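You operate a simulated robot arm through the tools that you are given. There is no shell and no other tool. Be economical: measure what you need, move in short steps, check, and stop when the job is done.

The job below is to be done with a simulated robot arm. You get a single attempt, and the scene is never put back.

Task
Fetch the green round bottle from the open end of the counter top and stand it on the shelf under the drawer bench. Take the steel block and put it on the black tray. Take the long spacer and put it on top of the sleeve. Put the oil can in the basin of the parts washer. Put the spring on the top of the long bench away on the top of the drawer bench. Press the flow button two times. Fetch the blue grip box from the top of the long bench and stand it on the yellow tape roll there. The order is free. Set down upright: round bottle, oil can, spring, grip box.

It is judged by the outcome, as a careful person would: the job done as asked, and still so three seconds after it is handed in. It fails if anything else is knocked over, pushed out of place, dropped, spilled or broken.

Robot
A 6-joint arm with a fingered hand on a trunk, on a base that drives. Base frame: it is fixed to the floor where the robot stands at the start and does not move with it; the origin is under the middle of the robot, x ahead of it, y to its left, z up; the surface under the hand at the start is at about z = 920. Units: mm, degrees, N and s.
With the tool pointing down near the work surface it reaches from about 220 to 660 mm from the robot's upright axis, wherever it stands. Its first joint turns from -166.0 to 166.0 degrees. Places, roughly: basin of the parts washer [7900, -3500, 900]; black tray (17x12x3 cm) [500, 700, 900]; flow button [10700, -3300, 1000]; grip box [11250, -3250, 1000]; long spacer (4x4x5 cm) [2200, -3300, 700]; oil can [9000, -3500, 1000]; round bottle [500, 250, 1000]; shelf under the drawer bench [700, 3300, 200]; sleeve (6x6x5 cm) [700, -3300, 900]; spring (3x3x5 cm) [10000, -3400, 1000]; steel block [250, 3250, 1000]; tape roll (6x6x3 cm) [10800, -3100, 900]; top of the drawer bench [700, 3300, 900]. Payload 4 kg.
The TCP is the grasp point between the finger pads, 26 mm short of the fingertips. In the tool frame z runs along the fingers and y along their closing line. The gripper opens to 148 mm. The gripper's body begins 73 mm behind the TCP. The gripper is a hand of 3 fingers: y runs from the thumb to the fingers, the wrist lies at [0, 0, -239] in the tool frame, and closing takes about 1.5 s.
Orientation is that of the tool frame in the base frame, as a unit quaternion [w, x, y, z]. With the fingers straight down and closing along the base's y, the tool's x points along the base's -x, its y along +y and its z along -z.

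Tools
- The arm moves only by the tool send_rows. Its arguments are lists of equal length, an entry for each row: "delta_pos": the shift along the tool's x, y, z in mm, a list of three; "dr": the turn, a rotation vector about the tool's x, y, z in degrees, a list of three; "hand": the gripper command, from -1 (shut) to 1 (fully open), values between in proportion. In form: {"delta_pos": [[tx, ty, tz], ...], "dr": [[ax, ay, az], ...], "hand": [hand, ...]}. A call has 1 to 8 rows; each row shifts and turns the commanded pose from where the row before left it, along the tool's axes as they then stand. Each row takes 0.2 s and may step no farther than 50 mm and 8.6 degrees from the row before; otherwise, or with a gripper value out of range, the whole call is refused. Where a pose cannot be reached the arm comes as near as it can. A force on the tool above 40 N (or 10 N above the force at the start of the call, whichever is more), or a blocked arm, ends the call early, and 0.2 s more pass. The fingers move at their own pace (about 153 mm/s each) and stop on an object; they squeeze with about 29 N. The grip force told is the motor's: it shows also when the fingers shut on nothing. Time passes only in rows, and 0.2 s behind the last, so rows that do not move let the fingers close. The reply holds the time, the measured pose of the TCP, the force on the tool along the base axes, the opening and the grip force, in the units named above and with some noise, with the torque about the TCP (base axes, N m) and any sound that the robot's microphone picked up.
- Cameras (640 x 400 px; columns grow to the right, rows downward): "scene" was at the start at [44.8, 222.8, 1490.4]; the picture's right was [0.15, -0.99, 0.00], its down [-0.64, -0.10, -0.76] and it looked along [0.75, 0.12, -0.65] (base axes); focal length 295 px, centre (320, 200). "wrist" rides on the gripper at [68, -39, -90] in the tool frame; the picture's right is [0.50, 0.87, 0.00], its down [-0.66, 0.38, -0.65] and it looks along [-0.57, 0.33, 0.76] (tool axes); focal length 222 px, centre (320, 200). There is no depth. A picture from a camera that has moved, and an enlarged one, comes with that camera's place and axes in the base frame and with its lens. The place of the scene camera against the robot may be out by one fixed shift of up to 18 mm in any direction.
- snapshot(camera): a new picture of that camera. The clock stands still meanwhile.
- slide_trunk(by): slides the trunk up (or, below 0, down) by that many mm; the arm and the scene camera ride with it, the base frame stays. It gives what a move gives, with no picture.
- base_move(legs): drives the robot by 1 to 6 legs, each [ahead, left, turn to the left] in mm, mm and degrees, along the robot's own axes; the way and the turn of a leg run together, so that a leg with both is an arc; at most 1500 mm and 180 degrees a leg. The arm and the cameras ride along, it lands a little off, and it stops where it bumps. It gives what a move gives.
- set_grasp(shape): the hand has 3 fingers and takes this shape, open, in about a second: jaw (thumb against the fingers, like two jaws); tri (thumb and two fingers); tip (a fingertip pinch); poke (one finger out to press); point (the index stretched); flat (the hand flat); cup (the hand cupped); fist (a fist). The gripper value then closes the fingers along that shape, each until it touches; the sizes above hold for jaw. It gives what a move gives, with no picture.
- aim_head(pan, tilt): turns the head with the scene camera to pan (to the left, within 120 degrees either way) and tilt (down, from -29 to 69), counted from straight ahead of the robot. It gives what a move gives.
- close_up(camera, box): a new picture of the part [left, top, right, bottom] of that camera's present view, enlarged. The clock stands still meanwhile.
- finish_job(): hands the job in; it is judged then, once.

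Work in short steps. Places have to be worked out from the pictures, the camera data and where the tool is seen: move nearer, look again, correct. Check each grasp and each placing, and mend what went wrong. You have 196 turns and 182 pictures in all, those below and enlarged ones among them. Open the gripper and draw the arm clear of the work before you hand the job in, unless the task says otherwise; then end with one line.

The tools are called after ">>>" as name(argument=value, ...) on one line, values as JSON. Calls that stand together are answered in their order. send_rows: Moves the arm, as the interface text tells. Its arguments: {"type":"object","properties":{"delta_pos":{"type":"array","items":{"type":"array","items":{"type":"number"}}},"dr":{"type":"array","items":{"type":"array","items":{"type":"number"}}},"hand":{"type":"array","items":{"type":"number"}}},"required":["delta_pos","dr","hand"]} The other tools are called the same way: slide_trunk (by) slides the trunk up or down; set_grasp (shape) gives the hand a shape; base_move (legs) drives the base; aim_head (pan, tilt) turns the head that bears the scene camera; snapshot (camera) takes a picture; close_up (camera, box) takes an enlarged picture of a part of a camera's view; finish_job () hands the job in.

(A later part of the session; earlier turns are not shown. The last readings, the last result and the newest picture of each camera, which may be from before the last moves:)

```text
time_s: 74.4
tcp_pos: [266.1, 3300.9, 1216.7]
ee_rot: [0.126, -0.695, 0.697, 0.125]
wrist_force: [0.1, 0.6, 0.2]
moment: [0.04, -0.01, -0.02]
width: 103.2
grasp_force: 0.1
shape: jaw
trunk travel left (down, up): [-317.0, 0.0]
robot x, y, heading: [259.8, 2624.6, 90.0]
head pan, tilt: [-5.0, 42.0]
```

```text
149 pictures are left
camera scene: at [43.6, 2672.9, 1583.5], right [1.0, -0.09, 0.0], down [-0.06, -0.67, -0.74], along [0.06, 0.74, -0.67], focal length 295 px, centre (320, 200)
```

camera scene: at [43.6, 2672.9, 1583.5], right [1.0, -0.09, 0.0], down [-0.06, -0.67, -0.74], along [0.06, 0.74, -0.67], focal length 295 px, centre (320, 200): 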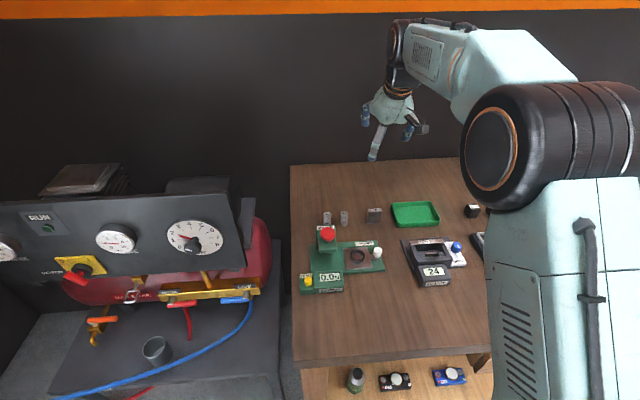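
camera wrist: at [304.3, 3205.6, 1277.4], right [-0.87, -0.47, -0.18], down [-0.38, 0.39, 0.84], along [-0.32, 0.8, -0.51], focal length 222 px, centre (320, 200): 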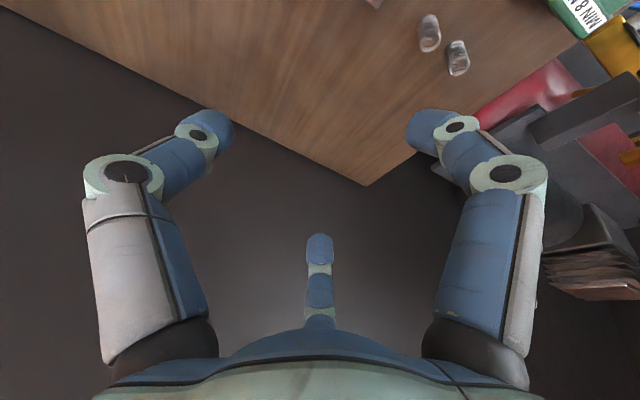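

I'll step the hand back and lower a bit so the wrist camera sees the block.

>>> send_rows(delta_pos=[[40, 0, 18], [40, 0, 18], [0, 0, 0]], dr=[[0, 0, 0], [0, 0, 0], [0, 0, 0]], hand=[0.4, 0.4, 0.4])

>>> snapshot(camera="wrist")

>>> close_up(camera="scene", box=[300, 140, 460, 240])

```text
time_s: 75.2
tcp_pos: [265.7, 3237.8, 1154.7]
ee_rot: [0.126, -0.695, 0.697, 0.124]
wrist_force: [0.5, 0.0, -0.6]
moment: [0.02, 0.0, 0.03]
width: 103.1
grasp_force: 0.1
shape: jaw
trunk travel left (down, up): [-317.0, 0.0]
robot x, y, heading: [263.2, 2623.9, 90.1]
head pan, tilt: [-5.0, 42.0]
```

```text
148 pictures are left
camera wrist: at [305.1, 3141.8, 1216.1], right [-0.87, -0.47, -0.18], down [-0.38, 0.39, 0.84], along [-0.32, 0.8, -0.51], focal length 222 px, centre (320, 200)
```

wrist: 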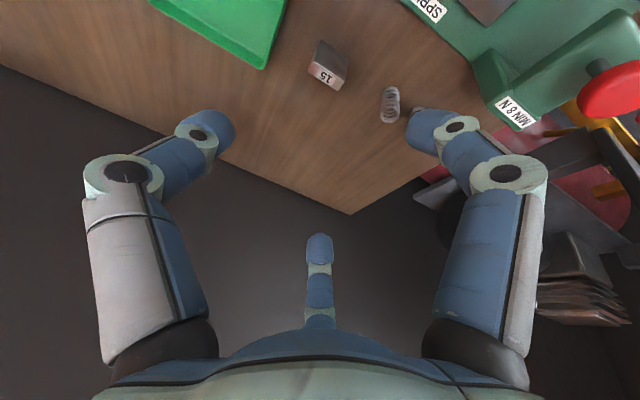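

```text
4.00 times, centred on (380, 190) of scene
camera zoom: at [43.6, 2672.8, 1583.7], right [1.0, -0.09, 0.0], down [-0.06, -0.67, -0.74], along [0.06, 0.74, -0.67], focal length 1180 px, centre (80, 240)
```

zoom: 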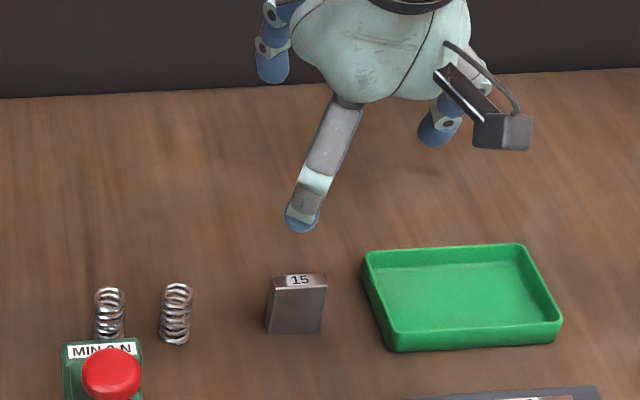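

The wrist-only triangulation gives the block top at about (274, 3278, 980), so the bench is near 930. The two fingers converge as they close, so I'll pre-close to about 75 and descend partway.

>>> send_rows(delta_pos=[[5.6, -2.7, 38.8], [5.6, -2.7, 38.8], [0, -2.7, 20], [0, 0, 0]], dr=[[0, 0, 0], [0, 0, 0], [0, 0, 0], [0, 0, 0]], hand=[0.1, 0.1, 0.1, 0.1])

>>> snapshot(camera="wrist")

>>> close_up(camera="scene", box=[300, 140, 460, 240])

```text
time_s: 76.2
tcp_pos: [273.4, 3262.4, 1060.6]
ee_rot: [0.126, -0.695, 0.696, 0.126]
wrist_force: [0.1, 0.5, 0.2]
moment: [0.0, -0.03, 0.04]
width: 81.9
grasp_force: 0.0
shape: jaw
trunk travel left (down, up): [-317.0, 0.0]
robot x, y, heading: [263.4, 2623.2, 90.2]
head pan, tilt: [-5.0, 42.0]
```

```text
146 pictures are left
camera wrist: at [312.8, 3166.8, 1121.2], right [-0.87, -0.47, -0.18], down [-0.38, 0.39, 0.84], along [-0.32, 0.8, -0.51], focal length 222 px, centre (320, 200)
```

wrist: 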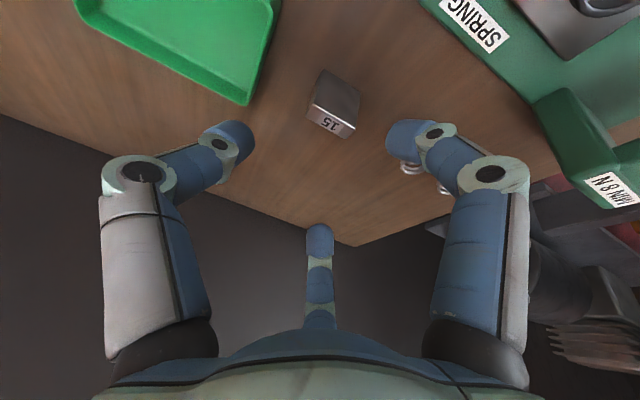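

```text
4.00 times, centred on (380, 190) of scene
camera zoom: at [43.6, 2672.3, 1583.7], right [1.0, -0.09, 0.0], down [-0.06, -0.67, -0.74], along [0.06, 0.74, -0.67], focal length 1180 px, centre (80, 240)
```

zoom: 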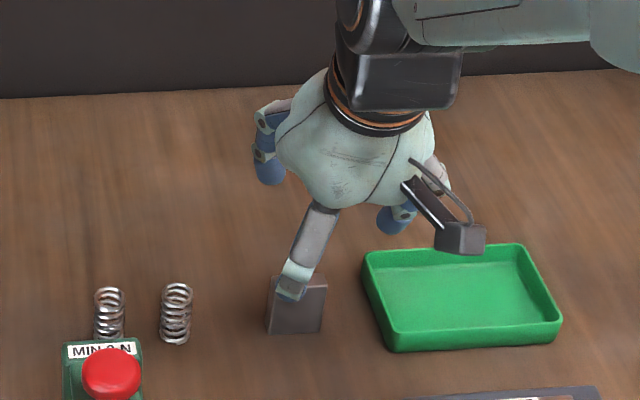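

Block top confirmed at (271, 3280, 977). Narrow the opening to about 66 and descend to TCP z 972.

>>> send_rows(delta_pos=[[4, 0.7, 29], [4, 0.7, 30], [4, 0.7, 30], [0, 0, 0]], dr=[[0, 0, 0], [0, 0, 0], [0, 0, 0], [0, 0, 0]], hand=[-0.1, -0.1, -0.1, -0.1])

>>> snapshot(camera="wrist")

>>> close_up(camera="scene", box=[300, 140, 460, 240])

```text
time_s: 77.2
tcp_pos: [271.5, 3280.5, 972.9]
ee_rot: [0.126, -0.695, 0.697, 0.125]
wrist_force: [0.2, -0.4, -0.8]
moment: [-0.01, 0.01, 0.0]
width: 66.8
grasp_force: 0.0
shape: jaw
trunk travel left (down, up): [-317.0, 0.0]
robot x, y, heading: [263.7, 2619.6, 90.3]
head pan, tilt: [-5.0, 42.0]
```

```text
144 pictures are left
camera wrist: at [310.6, 3186.5, 1034.2], right [-0.87, -0.47, -0.18], down [-0.38, 0.39, 0.84], along [-0.32, 0.8, -0.51], focal length 222 px, centre (320, 200)
```

wrist: 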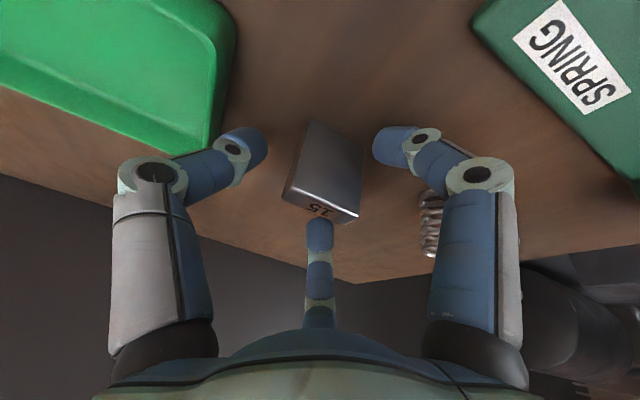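

```text
4.00 times, centred on (380, 190) of scene
camera zoom: at [43.6, 2672.1, 1583.7], right [1.0, -0.09, 0.0], down [-0.06, -0.67, -0.74], along [0.06, 0.74, -0.67], focal length 1180 px, centre (80, 240)
```

zoom: 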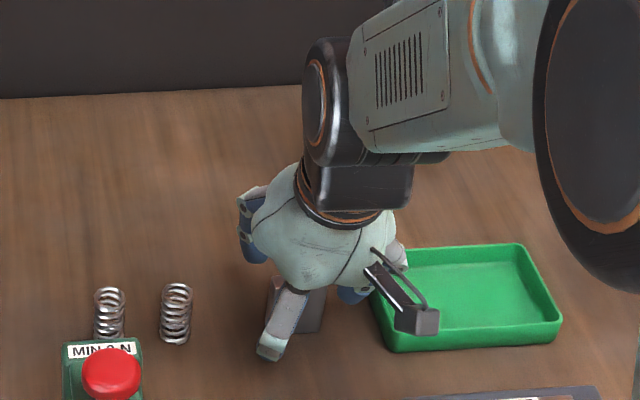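

The hand is centred over the block with fingers around it. Close.

>>> send_rows(delta_pos=[[0, 0, 0], [0, 0, 0], [0, 0, 0], [0, 0, 0], [0, 0, 0], [0, 0, 0]], dr=[[0, 0, 0], [0, 0, 0], [0, 0, 0], [0, 0, 0], [0, 0, 0], [0, 0, 0]], hand=[-0.3, -0.5, -0.8, -1, -1, -1])

>>> snapshot(camera="wrist")

```text
time_s: 78.6
tcp_pos: [271.5, 3282.5, 973.8]
ee_rot: [0.126, -0.695, 0.696, 0.125]
wrist_force: [0.4, 0.0, -0.1]
moment: [-0.04, -0.04, 0.03]
width: 18.5
grasp_force: 29.2
shape: jaw
trunk travel left (down, up): [-317.0, 0.0]
robot x, y, heading: [260.8, 2621.7, 90.0]
head pan, tilt: [-5.0, 42.0]
```

```text
142 pictures are left
camera wrist: at [310.7, 3186.8, 1034.3], right [-0.87, -0.47, -0.18], down [-0.38, 0.39, 0.84], along [-0.32, 0.8, -0.51], focal length 222 px, centre (320, 200)
```

wrist: 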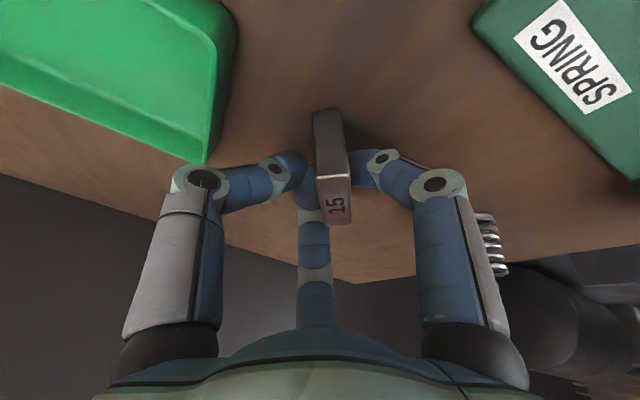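

The block turned and is pinched across its thin side. Lift 80 and check it holds.

>>> send_rows(delta_pos=[[-6, 0, -16], [-12, 0, -33], [-12, 0, -33], [0, 0, 0]], dr=[[0, 0, 0], [0, 0, 0], [0, 0, 0], [0, 0, 0]], hand=[-1, -1, -1, -1])

>>> snapshot(camera="wrist")

>>> close_up(camera="scene", box=[300, 120, 460, 220])

```text
time_s: 79.6
tcp_pos: [270.5, 3281.4, 1060.6]
ee_rot: [0.125, -0.695, 0.697, 0.124]
wrist_force: [-0.1, 0.4, -2.0]
moment: [0.03, 0.03, 0.0]
width: 17.7
grasp_force: 28.7
shape: jaw
trunk travel left (down, up): [-317.0, 0.0]
robot x, y, heading: [260.3, 2621.7, 90.2]
head pan, tilt: [-5.0, 42.0]
```

```text
141 pictures are left
camera wrist: at [310.3, 3186.2, 1122.8], right [-0.87, -0.47, -0.18], down [-0.38, 0.39, 0.84], along [-0.32, 0.8, -0.51], focal length 222 px, centre (320, 200)
```

wrist: 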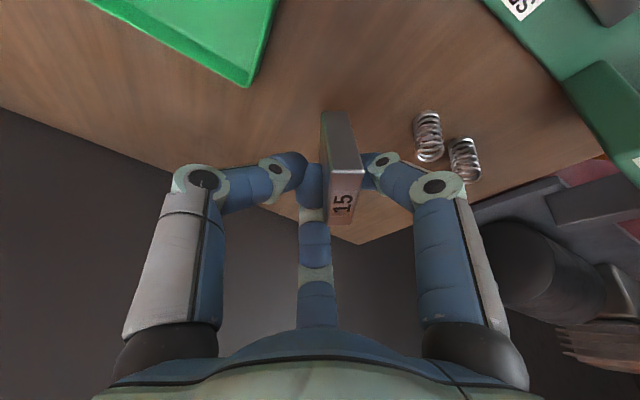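

```text
4.00 times, centred on (380, 170) of scene
camera zoom: at [43.6, 2673.0, 1583.7], right [1.0, -0.09, 0.0], down [-0.06, -0.67, -0.74], along [0.06, 0.74, -0.67], focal length 1180 px, centre (80, 320)
```

zoom: 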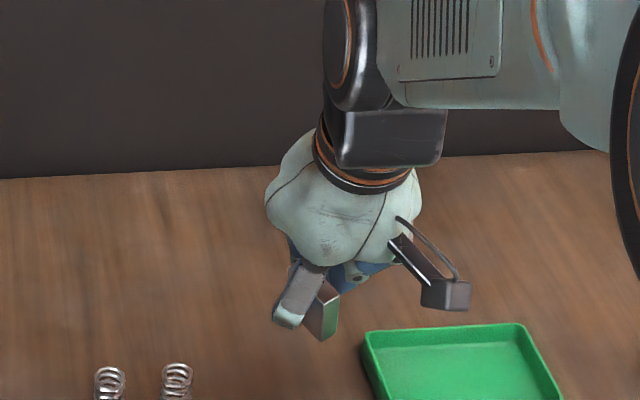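

Held (about 2 N weight). Raise, back off, and drive round to face the counter at the tray.

>>> send_rows(delta_pos=[[-6, 0, -40], [0, 0, -45], [0, 0, -45], [0, 0, 0]], dr=[[0, 0, 0], [0, 0, 0], [0, 0, 0], [0, 0, 0]], hand=[-1, -1, -1, -1])

>>> base_move(legs=[[-300, 0, 0], [0, 660, 0], [-1500, 0, 0], [-130, 0, 0], [0, 0, -90]])

>>> aim_head(pan=0, tilt=40)

>>> snapshot(camera="scene")

```text
time_s: 80.6
tcp_pos: [270.7, 3241.8, 1183.0]
ee_rot: [0.125, -0.696, 0.696, 0.125]
wrist_force: [-0.1, -1.0, -2.1]
moment: [0.01, 0.02, -0.01]
width: 17.3
grasp_force: 29.1
shape: jaw
trunk travel left (down, up): [-317.0, 0.0]
robot x, y, heading: [261.7, 2623.3, 90.0]
head pan, tilt: [-5.0, 42.0]
```

```text
time_s: 100.1
tcp_pos: [200.6, 691.7, 1183.6]
ee_rot: [0.177, 0.002, 0.984, -0.001]
wrist_force: [-0.3, -0.5, -1.7]
moment: [0.0, -0.01, 0.01]
width: 17.5
grasp_force: 28.9
shape: jaw
trunk travel left (down, up): [-317.0, 0.0]
robot x, y, heading: [-419.3, 702.3, 0.1]
head pan, tilt: [-5.0, 42.0]
```

```text
time_s: 100.8
tcp_pos: [200.1, 692.4, 1181.9]
ee_rot: [0.177, 0.002, 0.984, -0.001]
wrist_force: [0.0, -0.6, -2.0]
moment: [0.01, -0.01, 0.02]
width: 17.5
grasp_force: 29.0
shape: jaw
trunk travel left (down, up): [-317.0, 0.0]
robot x, y, heading: [-418.5, 699.5, -0.1]
head pan, tilt: [0.0, 40.0]
```

```text
139 pictures are left
camera scene: at [-380.9, 912.4, 1586.6], right [0.0, -1.0, 0.0], down [-0.64, 0.0, -0.77], along [0.77, 0.0, -0.64], focal length 295 px, centre (320, 200)
```

scene: 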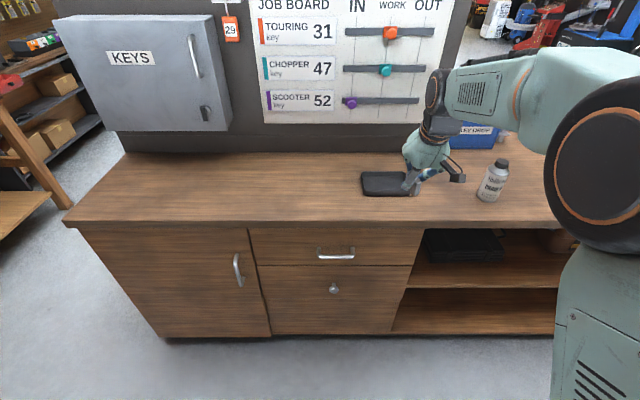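

Tray is around (500, 665). Drive ahead so the hand is over it, and look from the wrist.

>>> base_move(legs=[[240, -20, 0]])

>>> snapshot(camera="wrist")

>>> snapshot(camera="scene")

```text
time_s: 102.5
tcp_pos: [439.9, 670.2, 1182.5]
ee_rot: [0.176, 0.004, 0.984, -0.002]
wrist_force: [-0.5, 0.3, -3.0]
moment: [0.0, -0.04, -0.03]
width: 17.6
grasp_force: 28.9
shape: jaw
trunk travel left (down, up): [-317.0, 0.0]
robot x, y, heading: [-176.7, 681.5, 0.0]
head pan, tilt: [0.0, 40.0]
```

```text
138 pictures are left
camera wrist: at [346.8, 631.1, 1243.8], right [-0.46, 0.87, -0.18], down [0.39, 0.38, 0.84], along [0.8, 0.32, -0.51], focal length 222 px, centre (320, 200)
```

wrist: 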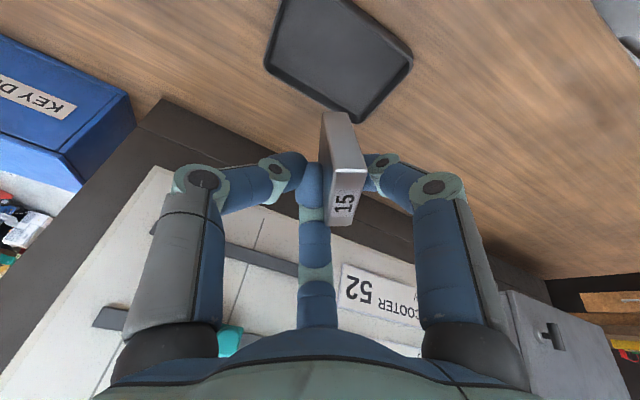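

```text
137 pictures are left
camera scene: at [-139.2, 892.0, 1586.5], right [0.0, -1.0, 0.0], down [-0.64, 0.0, -0.77], along [0.77, 0.0, -0.64], focal length 295 px, centre (320, 200)
```

scene: 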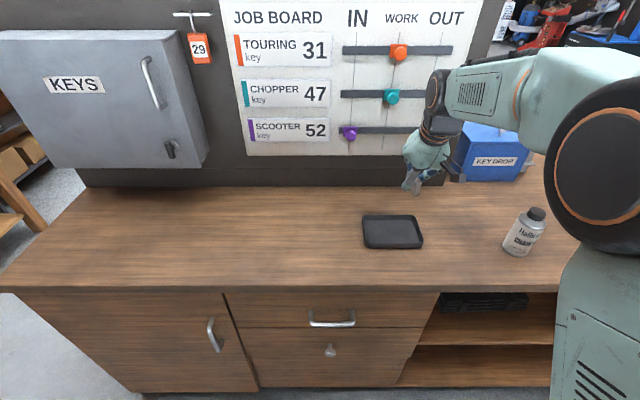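

Tray centre is about (496, 671). Move over it and down to just above its floor.

>>> send_rows(delta_pos=[[2.9, 0.5, 39], [2.9, 0, 39], [2.9, 0, 39], [2.9, 0, 39], [2.9, 0, 33], [0, 0, 0]], dr=[[0, 0, 0], [0, 0, 0], [0, 0, 0], [0, 0, 0], [0, 0, 0], [0, 0, 0]], hand=[-1, -1, -1, -1, -1, -1])

>>> snapshot(camera="wrist")

>>> close_up(camera="scene", box=[310, 170, 470, 270])

```text
time_s: 104.0
tcp_pos: [494.6, 669.8, 1000.2]
ee_rot: [0.178, 0.003, 0.984, -0.002]
wrist_force: [-0.2, -0.3, -3.0]
moment: [-0.02, -0.03, -0.01]
width: 17.5
grasp_force: 29.1
shape: jaw
trunk travel left (down, up): [-317.0, 0.0]
robot x, y, heading: [-178.3, 680.6, -0.1]
head pan, tilt: [0.0, 40.0]
```

```text
136 pictures are left
camera wrist: at [399.9, 631.1, 1061.9], right [-0.46, 0.87, -0.18], down [0.39, 0.38, 0.84], along [0.8, 0.32, -0.51], focal length 222 px, centre (320, 200)
```

wrist: 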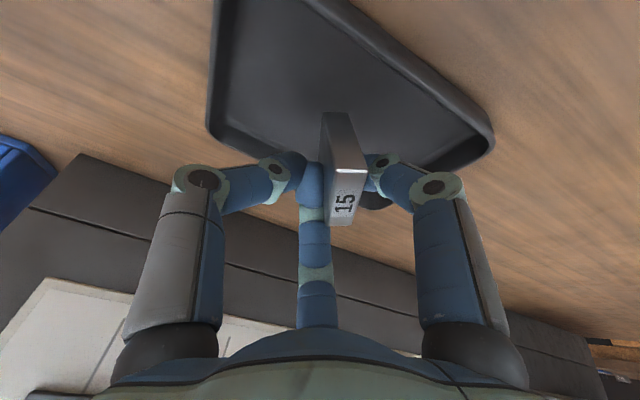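

```text
4.00 times, centred on (390, 220) of scene
camera zoom: at [-139.9, 892.1, 1586.6], right [0.0, -1.0, 0.0], down [-0.64, 0.0, -0.77], along [0.77, 0.0, -0.64], focal length 1180 px, centre (40, 120)
```

zoom: 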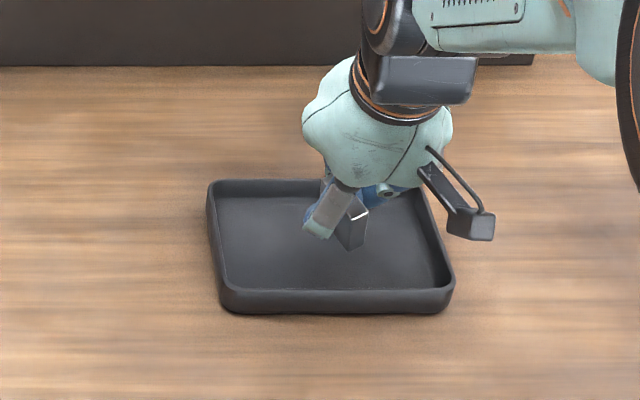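

Block is within the tray. Lower gently to contact.

>>> send_rows(delta_pos=[[3.5, 0, 9.4], [2.1, 0, 5.6], [1.4, 0, 3.8], [1.4, 0, 3.8], [1.4, 0, 3.8], [0, 0, 0]], dr=[[0, 0, 0], [0, 0, 0], [0, 0, 0], [0, 0, 0], [0, 0, 0], [0, 0, 0]], hand=[-1, -1, -1, -1, -1, -1])

>>> snapshot(camera="wrist")

```text
time_s: 105.3
tcp_pos: [493.0, 669.7, 971.8]
ee_rot: [0.177, 0.003, 0.984, -0.001]
wrist_force: [0.0, 0.2, -2.2]
moment: [0.02, 0.02, -0.01]
width: 17.6
grasp_force: 28.4
shape: jaw
trunk travel left (down, up): [-317.0, 0.0]
robot x, y, heading: [-180.8, 683.7, -0.0]
head pan, tilt: [0.0, 40.0]
```

```text
134 pictures are left
camera wrist: at [399.3, 630.4, 1033.5], right [-0.46, 0.87, -0.18], down [0.39, 0.38, 0.84], along [0.8, 0.32, -0.51], focal length 222 px, centre (320, 200)
```

wrist: 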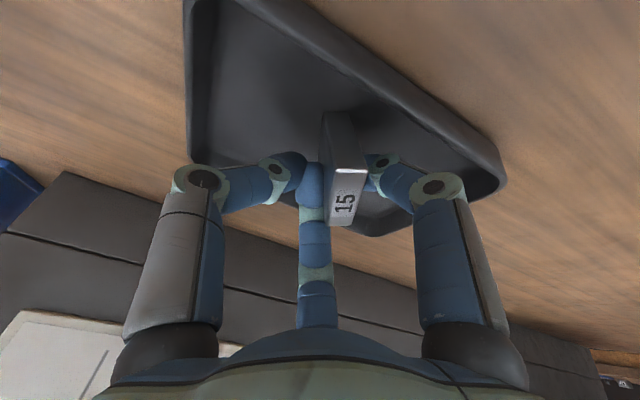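

No contact yet; continue down in 3 mm steps.

>>> send_rows(delta_pos=[[1.05, 0, 2.8], [1.05, 0, 2.8], [1.05, 0, 2.8], [1.05, 0, 2.8], [0, 0, 0]], dr=[[0, 0, 0], [0, 0, 0], [0, 0, 0], [0, 0, 0], [0, 0, 0]], hand=[-1, -1, -1, -1, -1])

>>> snapshot(camera="wrist")

```text
time_s: 106.5
tcp_pos: [493.8, 669.8, 963.1]
ee_rot: [0.179, 0.003, 0.984, -0.001]
wrist_force: [1.9, -1.8, 17.9]
moment: [0.02, 0.1, 0.02]
width: 17.4
grasp_force: 28.8
shape: jaw
trunk travel left (down, up): [-317.0, 0.0]
robot x, y, heading: [-180.3, 680.0, -0.6]
head pan, tilt: [0.0, 40.0]
```

```text
133 pictures are left
camera wrist: at [398.7, 630.8, 1023.7], right [-0.46, 0.87, -0.18], down [0.38, 0.38, 0.84], along [0.8, 0.32, -0.51], focal length 222 px, centre (320, 200)
```

wrist: 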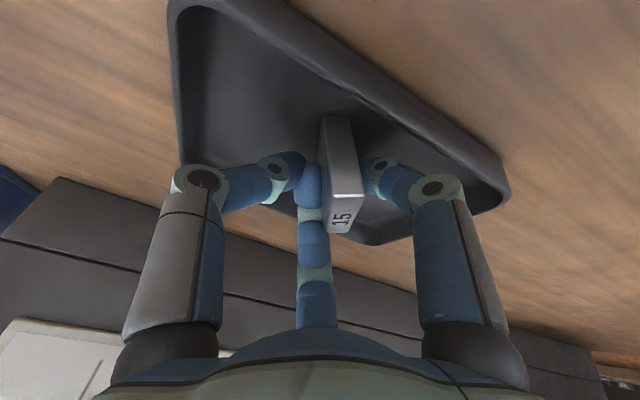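

Contact with the tray floor. Open modestly and rise.

>>> send_rows(delta_pos=[[-0.3, 0, -0.9], [0, 0, 0], [0, 0, 0], [0, 0, 0], [0, 0, -10], [0, 0, -25], [-10, 0, -40], [-10, 0, -40]], dr=[[0, 0, 0], [0, 0, 0], [0, 0, 0], [0, 0, 0], [0, 0, 0], [0, 0, 0], [0, 0, 0], [0, 0, 0]], hand=[-0.6, -0.4, -0.2, -0.2, -0.2, -0.2, -0.2, 0])

>>> close_up(camera="scene", box=[310, 170, 470, 270])

```text
time_s: 108.3
tcp_pos: [472.0, 669.3, 1076.7]
ee_rot: [0.178, 0.004, 0.984, -0.002]
wrist_force: [-0.6, -0.9, 0.5]
moment: [0.01, 0.02, -0.01]
width: 73.5
grasp_force: 0.0
shape: jaw
trunk travel left (down, up): [-317.0, 0.0]
robot x, y, heading: [-179.4, 682.2, 0.1]
head pan, tilt: [0.0, 40.0]
```

```text
4.00 times, centred on (390, 220) of scene
camera zoom: at [-140.5, 892.1, 1586.7], right [0.0, -1.0, 0.0], down [-0.64, 0.0, -0.77], along [0.77, 0.0, -0.64], focal length 1180 px, centre (40, 120)
```

zoom: 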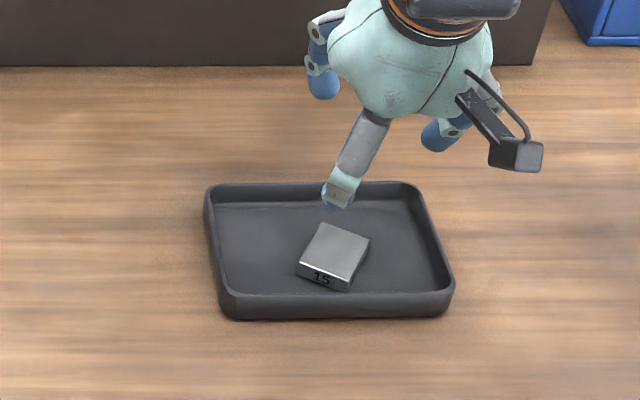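

The steel block lies flat inside the tray, fine for that part. Now drive towards the other side and look ahead.

>>> base_move(legs=[[-250, 0, 0], [0, 0, -90], [1500, 0, 0], [500, 0, 0]])

>>> aim_head(pan=20, tilt=18)

>>> snapshot(camera="scene")

```text
time_s: 123.5
tcp_pos: [-477.6, -1957.9, 1076.6]
ee_rot: [0.124, 0.704, 0.688, -0.128]
wrist_force: [-0.3, 0.8, 0.4]
moment: [-0.01, -0.01, 0.02]
width: 73.6
grasp_force: 0.0
shape: jaw
trunk travel left (down, up): [-317.0, 0.0]
robot x, y, heading: [-454.9, -1307.5, -91.0]
head pan, tilt: [0.0, 40.0]
```

```text
time_s: 124.4
tcp_pos: [-478.0, -1957.4, 1076.8]
ee_rot: [0.123, 0.704, 0.688, -0.127]
wrist_force: [0.4, 0.2, 0.0]
moment: [0.01, -0.02, 0.0]
width: 73.6
grasp_force: 0.0
shape: jaw
trunk travel left (down, up): [-317.0, 0.0]
robot x, y, heading: [-455.9, -1309.4, -91.1]
head pan, tilt: [20.0, 18.0]
```

```text
131 pictures are left
camera scene: at [-227.0, -1367.6, 1621.2], right [-0.95, -0.32, 0.0], down [-0.1, 0.29, -0.95], along [0.31, -0.9, -0.31], focal length 295 px, centre (320, 200)
```

scene: 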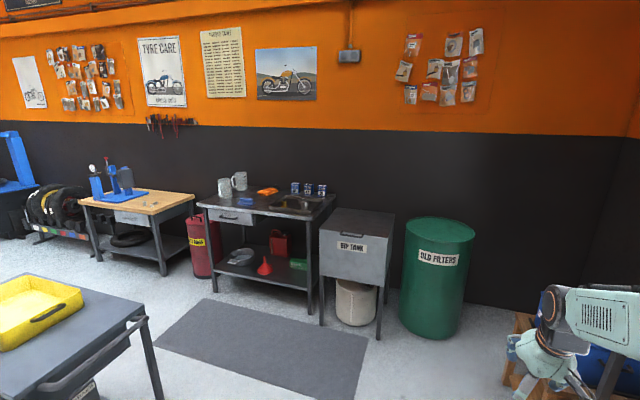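

I'll enlarge the two benches to identify the sleeve and the long spacer.

>>> close_up(camera="scene", box=[190, 160, 350, 260])

>>> close_up(camera="scene", box=[60, 140, 220, 240])

```text
4.00 times, centred on (270, 210) of scene
camera zoom: at [-227.0, -1367.6, 1621.2], right [-0.95, -0.32, 0.0], down [-0.1, 0.29, -0.95], along [0.31, -0.9, -0.31], focal length 1180 px, centre (520, 160)
```

zoom: 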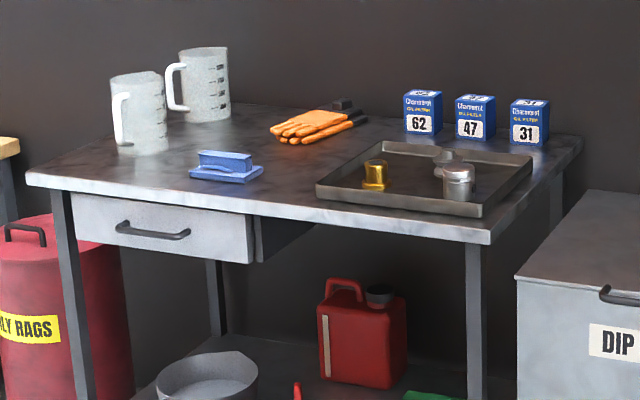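

```text
4.00 times, centred on (140, 190) of scene
camera zoom: at [-227.0, -1367.6, 1621.2], right [-0.95, -0.32, 0.0], down [-0.1, 0.29, -0.95], along [0.31, -0.9, -0.31], focal length 1180 px, centre (1040, 240)
```

zoom: 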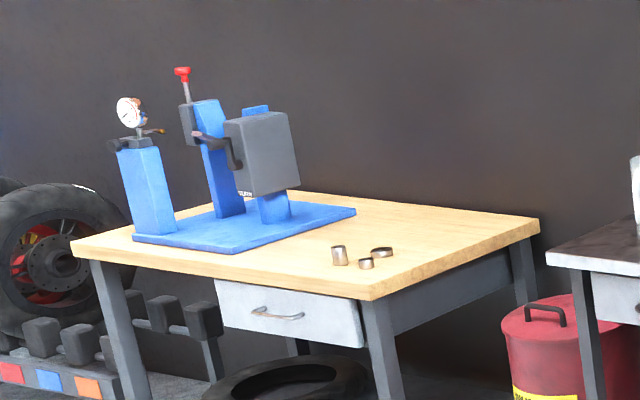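

The tall ring on the wooden table is the long spacer; sleeve candidates sit in the drain tray on the steel table. I'll strafe towards the wooden table, keeping on this side of the cart, and look.

>>> base_move(legs=[[0, 0, 1], [-150, 1400, 0]])

>>> snapshot(camera="scene")

```text
time_s: 137.5
tcp_pos: [968.9, -1822.5, 1075.8]
ee_rot: [0.124, 0.703, 0.689, -0.127]
wrist_force: [0.0, -1.1, 0.1]
moment: [0.01, -0.01, 0.03]
width: 73.4
grasp_force: 0.2
shape: jaw
trunk travel left (down, up): [-317.0, 0.0]
robot x, y, heading: [991.7, -1172.6, -90.7]
head pan, tilt: [20.0, 18.0]
```

```text
128 pictures are left
camera scene: at [1217.5, -1230.7, 1621.3], right [-0.95, -0.33, 0.0], down [-0.1, 0.29, -0.95], along [0.31, -0.9, -0.31], focal length 295 px, centre (320, 200)
```

scene: 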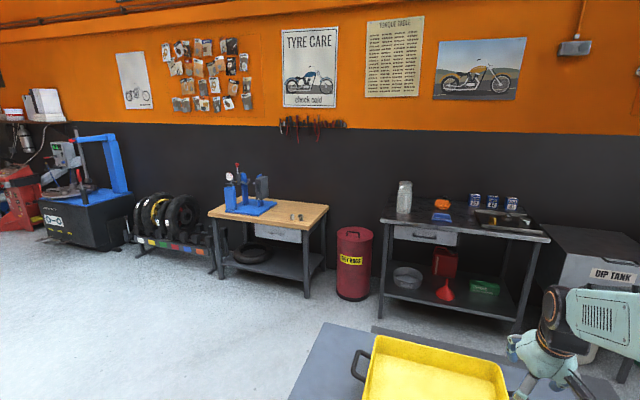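

Floor beyond the cart (x > 1520) is free. Strafe further left, then advance to the wooden table.

>>> base_move(legs=[[0, 1130, 0.7], [1050, 0, 0]])

>>> aim_head(pan=-8, tilt=40)

>>> snapshot(camera="scene")

>>> snapshot(camera="wrist")

```text
time_s: 152.8
tcp_pos: [2088.8, -2898.6, 1076.1]
ee_rot: [0.124, 0.704, 0.687, -0.127]
wrist_force: [-0.5, 0.7, -0.9]
moment: [-0.01, -0.03, 0.0]
width: 73.6
grasp_force: 0.1
shape: jaw
trunk travel left (down, up): [-317.0, 0.0]
robot x, y, heading: [2113.1, -2249.0, -91.4]
head pan, tilt: [20.0, 18.0]
```

```text
time_s: 153.8
tcp_pos: [2088.1, -2901.5, 1077.5]
ee_rot: [0.123, 0.704, 0.687, -0.128]
wrist_force: [0.5, -0.1, 0.2]
moment: [-0.01, 0.01, 0.01]
width: 73.6
grasp_force: 0.0
shape: jaw
trunk travel left (down, up): [-317.0, 0.0]
robot x, y, heading: [2115.8, -2249.1, -91.3]
head pan, tilt: [-8.0, 40.0]
```

```text
127 pictures are left
camera scene: at [2296.0, -2305.2, 1586.7], right [-0.99, 0.16, 0.0], down [0.1, 0.63, -0.77], along [-0.12, -0.76, -0.64], focal length 295 px, centre (320, 200)
```

scene: 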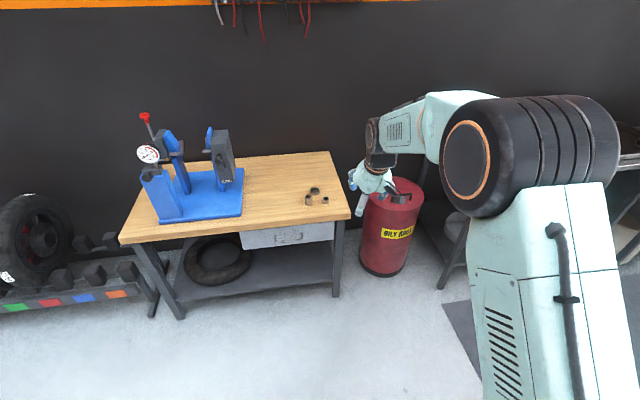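

```text
126 pictures are left
camera wrist: at [2052.3, -2804.7, 1138.2], right [0.88, 0.45, -0.18], down [0.37, -0.39, 0.84], along [0.31, -0.8, -0.51], focal length 222 px, centre (320, 200)
```

wrist: 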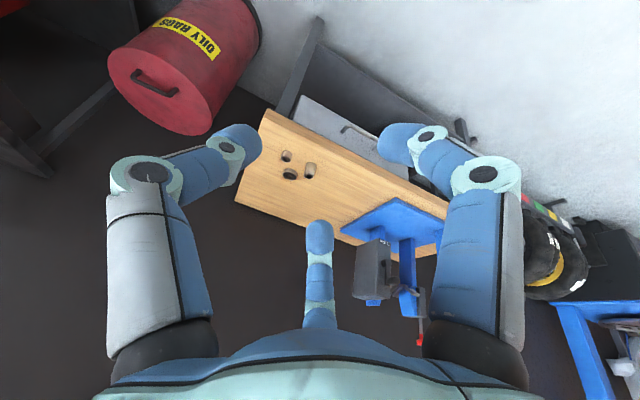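

Both views agree: spacer at about (2196,-3333), table near z 700. Make the tool vertical and drive over it.

>>> send_rows(delta_pos=[[0, 0, 0], [0, 0, 0], [0, 0, 0]], dr=[[0, 6.8, 0], [0, 6.8, 0], [0, 6.8, 0]], hand=[0, 0, 0])

>>> base_move(legs=[[400, 92, 1.3]])

>>> snapshot(camera="wrist")

>>> snapshot(camera="scene")

```text
time_s: 154.6
tcp_pos: [2088.6, -2899.9, 1076.8]
ee_rot: [-0.001, 0.716, 0.698, -0.001]
wrist_force: [-0.1, -0.5, -0.1]
moment: [-0.01, 0.03, -0.03]
width: 73.7
grasp_force: 0.1
shape: jaw
trunk travel left (down, up): [-317.0, 0.0]
robot x, y, heading: [2111.3, -2251.9, -91.5]
head pan, tilt: [-8.0, 40.0]
```

```text
time_s: 157.1
tcp_pos: [2188.2, -3304.5, 1077.7]
ee_rot: [-0.001, 0.709, 0.705, 0.0]
wrist_force: [0.0, -0.1, -1.1]
moment: [-0.03, 0.0, 0.02]
width: 73.6
grasp_force: 0.1
shape: jaw
trunk travel left (down, up): [-317.0, 0.0]
robot x, y, heading: [2194.1, -2657.0, -90.2]
head pan, tilt: [-8.0, 40.0]
```

```text
125 pictures are left
camera wrist: at [2149.9, -3236.6, 1167.3], right [0.87, 0.49, 0.0], down [0.37, -0.66, 0.65], along [0.32, -0.57, -0.76], focal length 222 px, centre (320, 200)
```

wrist: 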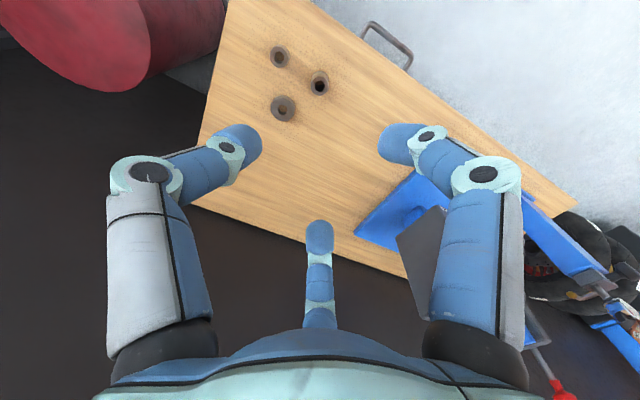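

```text
124 pictures are left
camera scene: at [2384.4, -2705.5, 1586.5], right [-0.99, 0.14, 0.0], down [0.09, 0.64, -0.77], along [-0.11, -0.76, -0.64], focal length 295 px, centre (320, 200)
```

scene: 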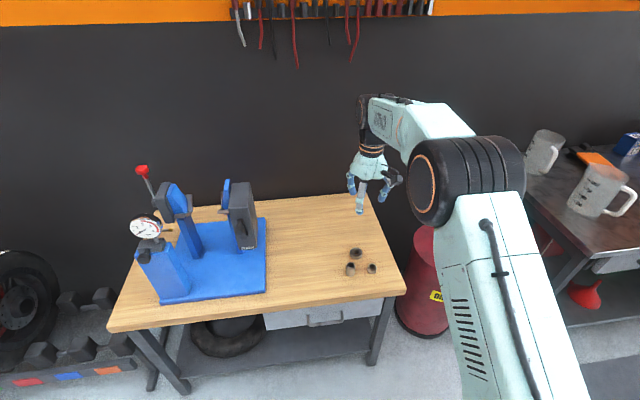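

Spacer refined to (2199,-3329). Nudge the base, lower the trunk 270, and look.

>>> base_move(legs=[[45, 8, 0]])

>>> slide_trunk(by=-250)

>>> snapshot(camera="wrist")

```text
time_s: 158.0
tcp_pos: [2194.4, -3348.3, 1076.2]
ee_rot: [-0.001, 0.71, 0.705, -0.001]
wrist_force: [0.4, -0.7, 0.0]
moment: [0.0, -0.02, -0.02]
width: 73.7
grasp_force: 0.1
shape: jaw
trunk travel left (down, up): [-317.0, 0.0]
robot x, y, heading: [2207.8, -2692.4, -90.5]
head pan, tilt: [-8.0, 40.0]
```

```text
time_s: 160.6
tcp_pos: [2194.2, -3347.8, 828.7]
ee_rot: [0.0, 0.71, 0.705, -0.002]
wrist_force: [-0.4, 0.5, -0.6]
moment: [0.01, 0.03, -0.01]
width: 73.5
grasp_force: 0.0
shape: jaw
trunk travel left (down, up): [-67.0, 250.0]
robot x, y, heading: [2206.2, -2696.3, -90.3]
head pan, tilt: [-8.0, 40.0]
```

```text
123 pictures are left
camera wrist: at [2157.2, -3280.0, 918.0], right [0.87, 0.49, 0.0], down [0.37, -0.66, 0.65], along [0.32, -0.57, -0.76], focal length 222 px, centre (320, 200)
```

wrist: 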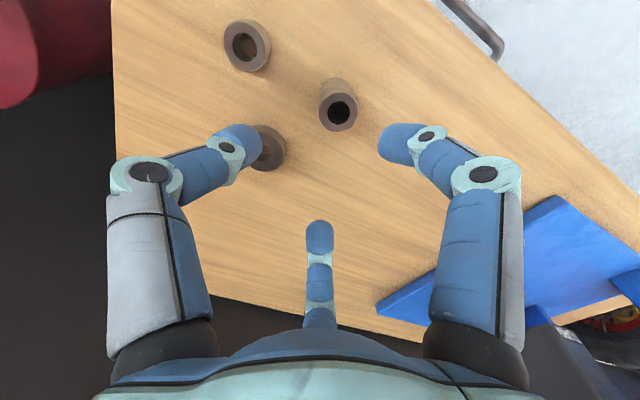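

Shift 23 back and 6 sideways to centre over the tall spacer, then descend partway.

>>> send_rows(delta_pos=[[23, 6, 0], [0, 0, 30], [0, 0, 28], [0, 0, 0]], dr=[[0, 0, 0], [0, 0, 0], [0, 0, 0], [0, 0, 0]], hand=[0, 0, 0, 0])

>>> snapshot(camera="wrist")

>>> close_up(camera="scene", box=[270, 180, 430, 280])

```text
time_s: 161.6
tcp_pos: [2200.8, -3324.5, 770.4]
ee_rot: [-0.001, 0.71, 0.704, -0.001]
wrist_force: [0.8, 0.1, -0.7]
moment: [-0.01, -0.03, 0.0]
width: 73.5
grasp_force: 0.1
shape: jaw
trunk travel left (down, up): [-67.0, 250.0]
robot x, y, heading: [2210.3, -2696.3, -90.2]
head pan, tilt: [-8.0, 40.0]
```

```text
122 pictures are left
camera wrist: at [2163.1, -3257.2, 860.3], right [0.87, 0.49, 0.0], down [0.37, -0.66, 0.65], along [0.32, -0.57, -0.76], focal length 222 px, centre (320, 200)
```

wrist: 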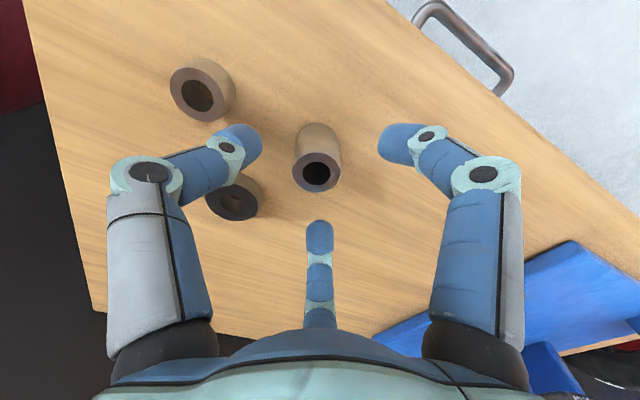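

```text
4.00 times, centred on (350, 230) of scene
camera zoom: at [2391.7, -2787.6, 1329.4], right [-0.99, 0.14, 0.0], down [0.09, 0.64, -0.77], along [-0.11, -0.76, -0.64], focal length 1180 px, centre (200, 80)
```

zoom: 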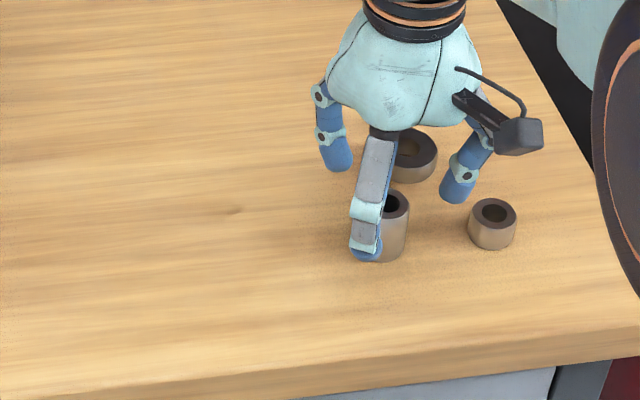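

Spacer top is at (2196,-3320, 757), table about 707. Small correction, descend to 745 and close.

>>> send_rows(delta_pos=[[4, -4, 0], [0, 0, 13], [0, 0, 12], [0, 0, 0], [0, 0, 0], [0, 0, 0], [0, 0, 0], [0, 0, 0]], dr=[[0, 0, 0], [0, 0, 0], [0, 0, 0], [0, 0, 0], [0, 0, 0], [0, 0, 0], [0, 0, 0], [0, 0, 0]], hand=[0, 0, 0, -0.3, -0.6, -1, -1, -1])

>>> snapshot(camera="wrist")

```text
time_s: 163.4
tcp_pos: [2197.2, -3320.9, 743.2]
ee_rot: [0.001, 0.709, 0.705, -0.001]
wrist_force: [-1.0, -0.3, 0.9]
moment: [-0.01, 0.0, -0.03]
width: 24.9
grasp_force: 28.7
shape: jaw
trunk travel left (down, up): [-67.0, 250.0]
robot x, y, heading: [2207.0, -2698.5, -90.1]
head pan, tilt: [-8.0, 40.0]
```

```text
120 pictures are left
camera wrist: at [2159.6, -3253.6, 834.1], right [0.87, 0.49, 0.0], down [0.37, -0.66, 0.65], along [0.32, -0.57, -0.76], focal length 222 px, centre (320, 200)
```

wrist: 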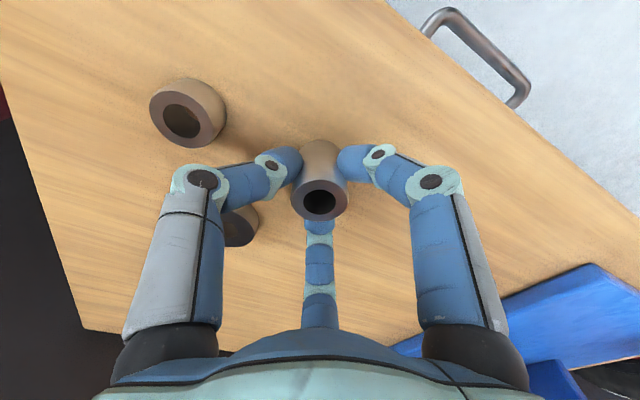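

Gripped. Lift with trunk and arm, then back off slightly and strafe to the steel table between cart and benches.

>>> slide_trunk(by=250)

>>> send_rows(delta_pos=[[0, 0, -40], [0, 0, -40], [0, 0, -40], [0, 0, -40], [0, 0, 0]], dr=[[0, 0, 0], [0, 0, 0], [0, 0, 0], [0, 0, 0], [0, 0, 0]], hand=[-1, -1, -1, -1, -1])

>>> base_move(legs=[[230, 0, 0]])

>>> snapshot(camera="wrist")

```text
time_s: 166.0
tcp_pos: [2196.9, -3319.5, 993.5]
ee_rot: [0.0, 0.709, 0.705, -0.001]
wrist_force: [0.6, -0.4, -1.0]
moment: [0.0, -0.01, -0.01]
width: 25.1
grasp_force: 29.1
shape: jaw
trunk travel left (down, up): [-317.0, 0.0]
robot x, y, heading: [2206.4, -2695.5, -90.1]
head pan, tilt: [-8.0, 40.0]
```

```text
time_s: 167.2
tcp_pos: [2195.3, -3321.6, 1155.6]
ee_rot: [0.0, 0.709, 0.705, -0.001]
wrist_force: [-0.2, 0.2, -0.8]
moment: [0.0, -0.04, 0.01]
width: 25.1
grasp_force: 29.2
shape: jaw
trunk travel left (down, up): [-317.0, 0.0]
robot x, y, heading: [2208.0, -2698.5, -90.0]
head pan, tilt: [-8.0, 40.0]
```

```text
time_s: 168.9
tcp_pos: [2193.7, -3549.2, 1153.9]
ee_rot: [-0.001, 0.71, 0.704, -0.001]
wrist_force: [0.4, -0.3, -0.6]
moment: [0.03, 0.02, 0.01]
width: 24.9
grasp_force: 29.8
shape: jaw
trunk travel left (down, up): [-317.0, 0.0]
robot x, y, heading: [2206.1, -2923.6, -90.1]
head pan, tilt: [-8.0, 40.0]
```

```text
119 pictures are left
camera wrist: at [2156.1, -3480.9, 1244.2], right [0.87, 0.49, 0.0], down [0.37, -0.66, 0.65], along [0.32, -0.57, -0.76], focal length 222 px, centre (320, 200)
```

wrist: 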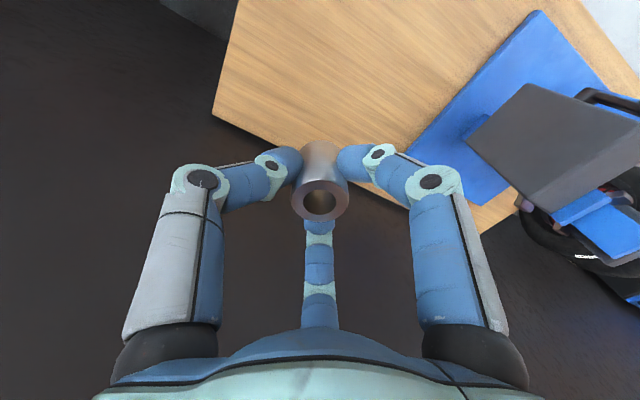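

I drove forward instead of back, with no contact. Back off now and strafe right to the steel table.

>>> base_move(legs=[[-475, 0, 0], [0, -1480, 0]])

>>> aim_head(pan=0, tilt=42)

>>> snapshot(camera="scene")

>>> snapshot(camera="wrist")

```text
time_s: 184.2
tcp_pos: [754.8, -3083.0, 1154.8]
ee_rot: [0.0, 0.704, 0.71, 0.0]
wrist_force: [0.0, -0.5, -0.9]
moment: [0.0, 0.02, -0.03]
width: 25.1
grasp_force: 29.6
shape: jaw
trunk travel left (down, up): [-317.0, 0.0]
robot x, y, heading: [755.0, -2456.9, -89.4]
head pan, tilt: [-8.0, 40.0]
```

```text
time_s: 184.9
tcp_pos: [754.0, -3082.9, 1154.2]
ee_rot: [0.0, 0.704, 0.71, -0.001]
wrist_force: [0.7, 0.0, 0.5]
moment: [0.03, -0.02, 0.0]
width: 24.8
grasp_force: 29.2
shape: jaw
trunk travel left (down, up): [-317.0, 0.0]
robot x, y, heading: [756.7, -2458.4, -89.4]
head pan, tilt: [0.0, 42.0]
```

```text
118 pictures are left
camera scene: at [953.4, -2506.6, 1583.7], right [-1.0, -0.01, 0.0], down [-0.01, 0.67, -0.74], along [0.01, -0.74, -0.67], focal length 295 px, centre (320, 200)
```

scene: 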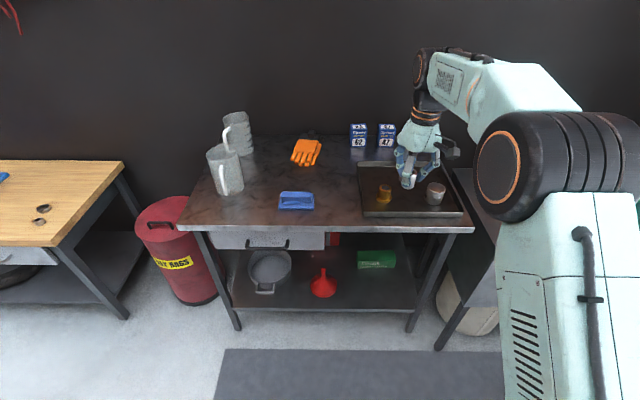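

```text
117 pictures are left
camera wrist: at [715.9, -3015.7, 1244.6], right [0.86, 0.51, 0.0], down [0.39, -0.65, 0.65], along [0.33, -0.56, -0.76], focal length 222 px, centre (320, 200)
```

wrist: 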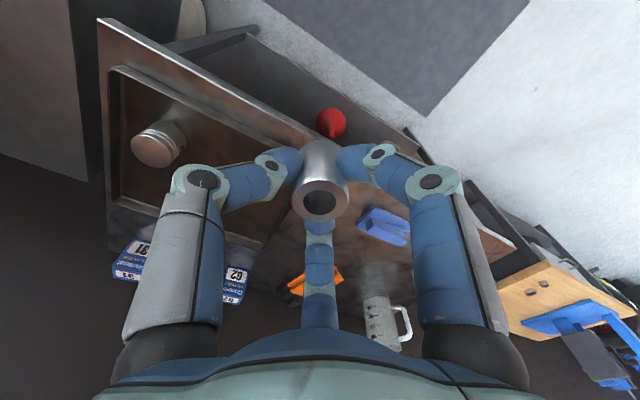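

>>> close_up(camera="scene", box=[345, 145, 473, 225])

```text
5.00 times, centred on (409, 185) of scene
camera zoom: at [953.4, -2506.6, 1583.7], right [-1.0, -0.01, 0.0], down [-0.01, 0.67, -0.74], along [0.01, -0.74, -0.67], focal length 1475 px, centre (-125, 275)
```

zoom: 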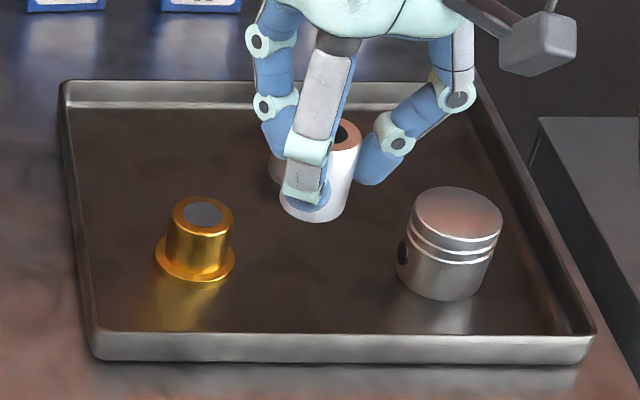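

A brass flanged part, a piston, and something behind the held spacer. Move the hand aside to see all of them.

>>> send_rows(delta_pos=[[0, 45, 0], [0, 45, 0], [0, 45, 0], [0, 0, 0]], dr=[[0, 0, 0], [0, 0, 0], [0, 0, 0], [0, 0, 0]], hand=[-1, -1, -1, -1])

>>> close_up(camera="scene", box=[345, 145, 473, 225])

>>> snapshot(camera="wrist")

```text
time_s: 185.9
tcp_pos: [886.5, -3082.6, 1153.1]
ee_rot: [0.0, 0.704, 0.71, -0.001]
wrist_force: [0.5, -0.3, -0.9]
moment: [0.01, 0.01, 0.0]
width: 25.0
grasp_force: 29.2
shape: jaw
trunk travel left (down, up): [-317.0, 0.0]
robot x, y, heading: [755.9, -2457.4, -89.8]
head pan, tilt: [0.0, 42.0]
```

```text
5.00 times, centred on (409, 185) of scene
camera zoom: at [952.4, -2506.5, 1583.8], right [-1.0, -0.01, 0.0], down [-0.01, 0.67, -0.74], along [0.01, -0.74, -0.67], focal length 1475 px, centre (-125, 275)
```

zoom: 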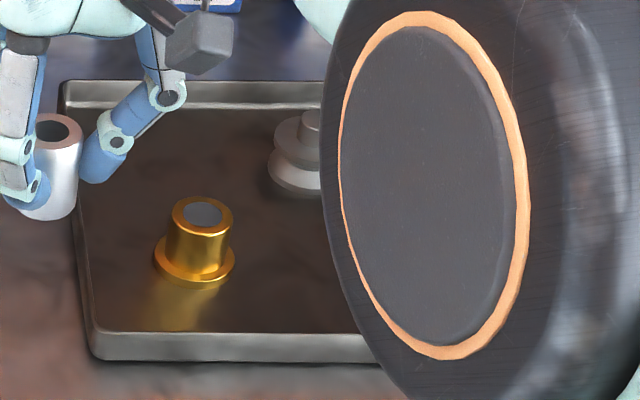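

```text
114 pictures are left
camera wrist: at [849.2, -3016.8, 1243.5], right [0.86, 0.51, 0.0], down [0.38, -0.65, 0.65], along [0.33, -0.56, -0.76], focal length 222 px, centre (320, 200)
```

wrist: 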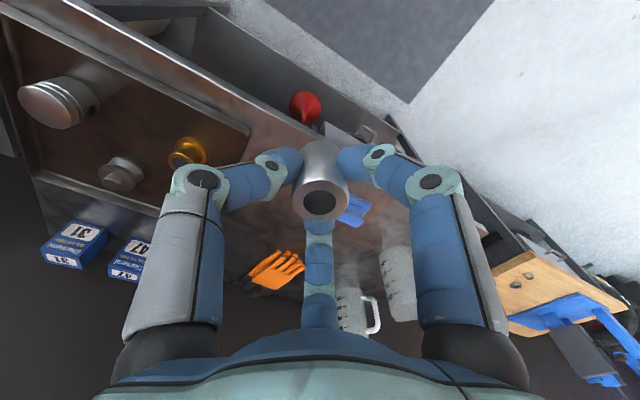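

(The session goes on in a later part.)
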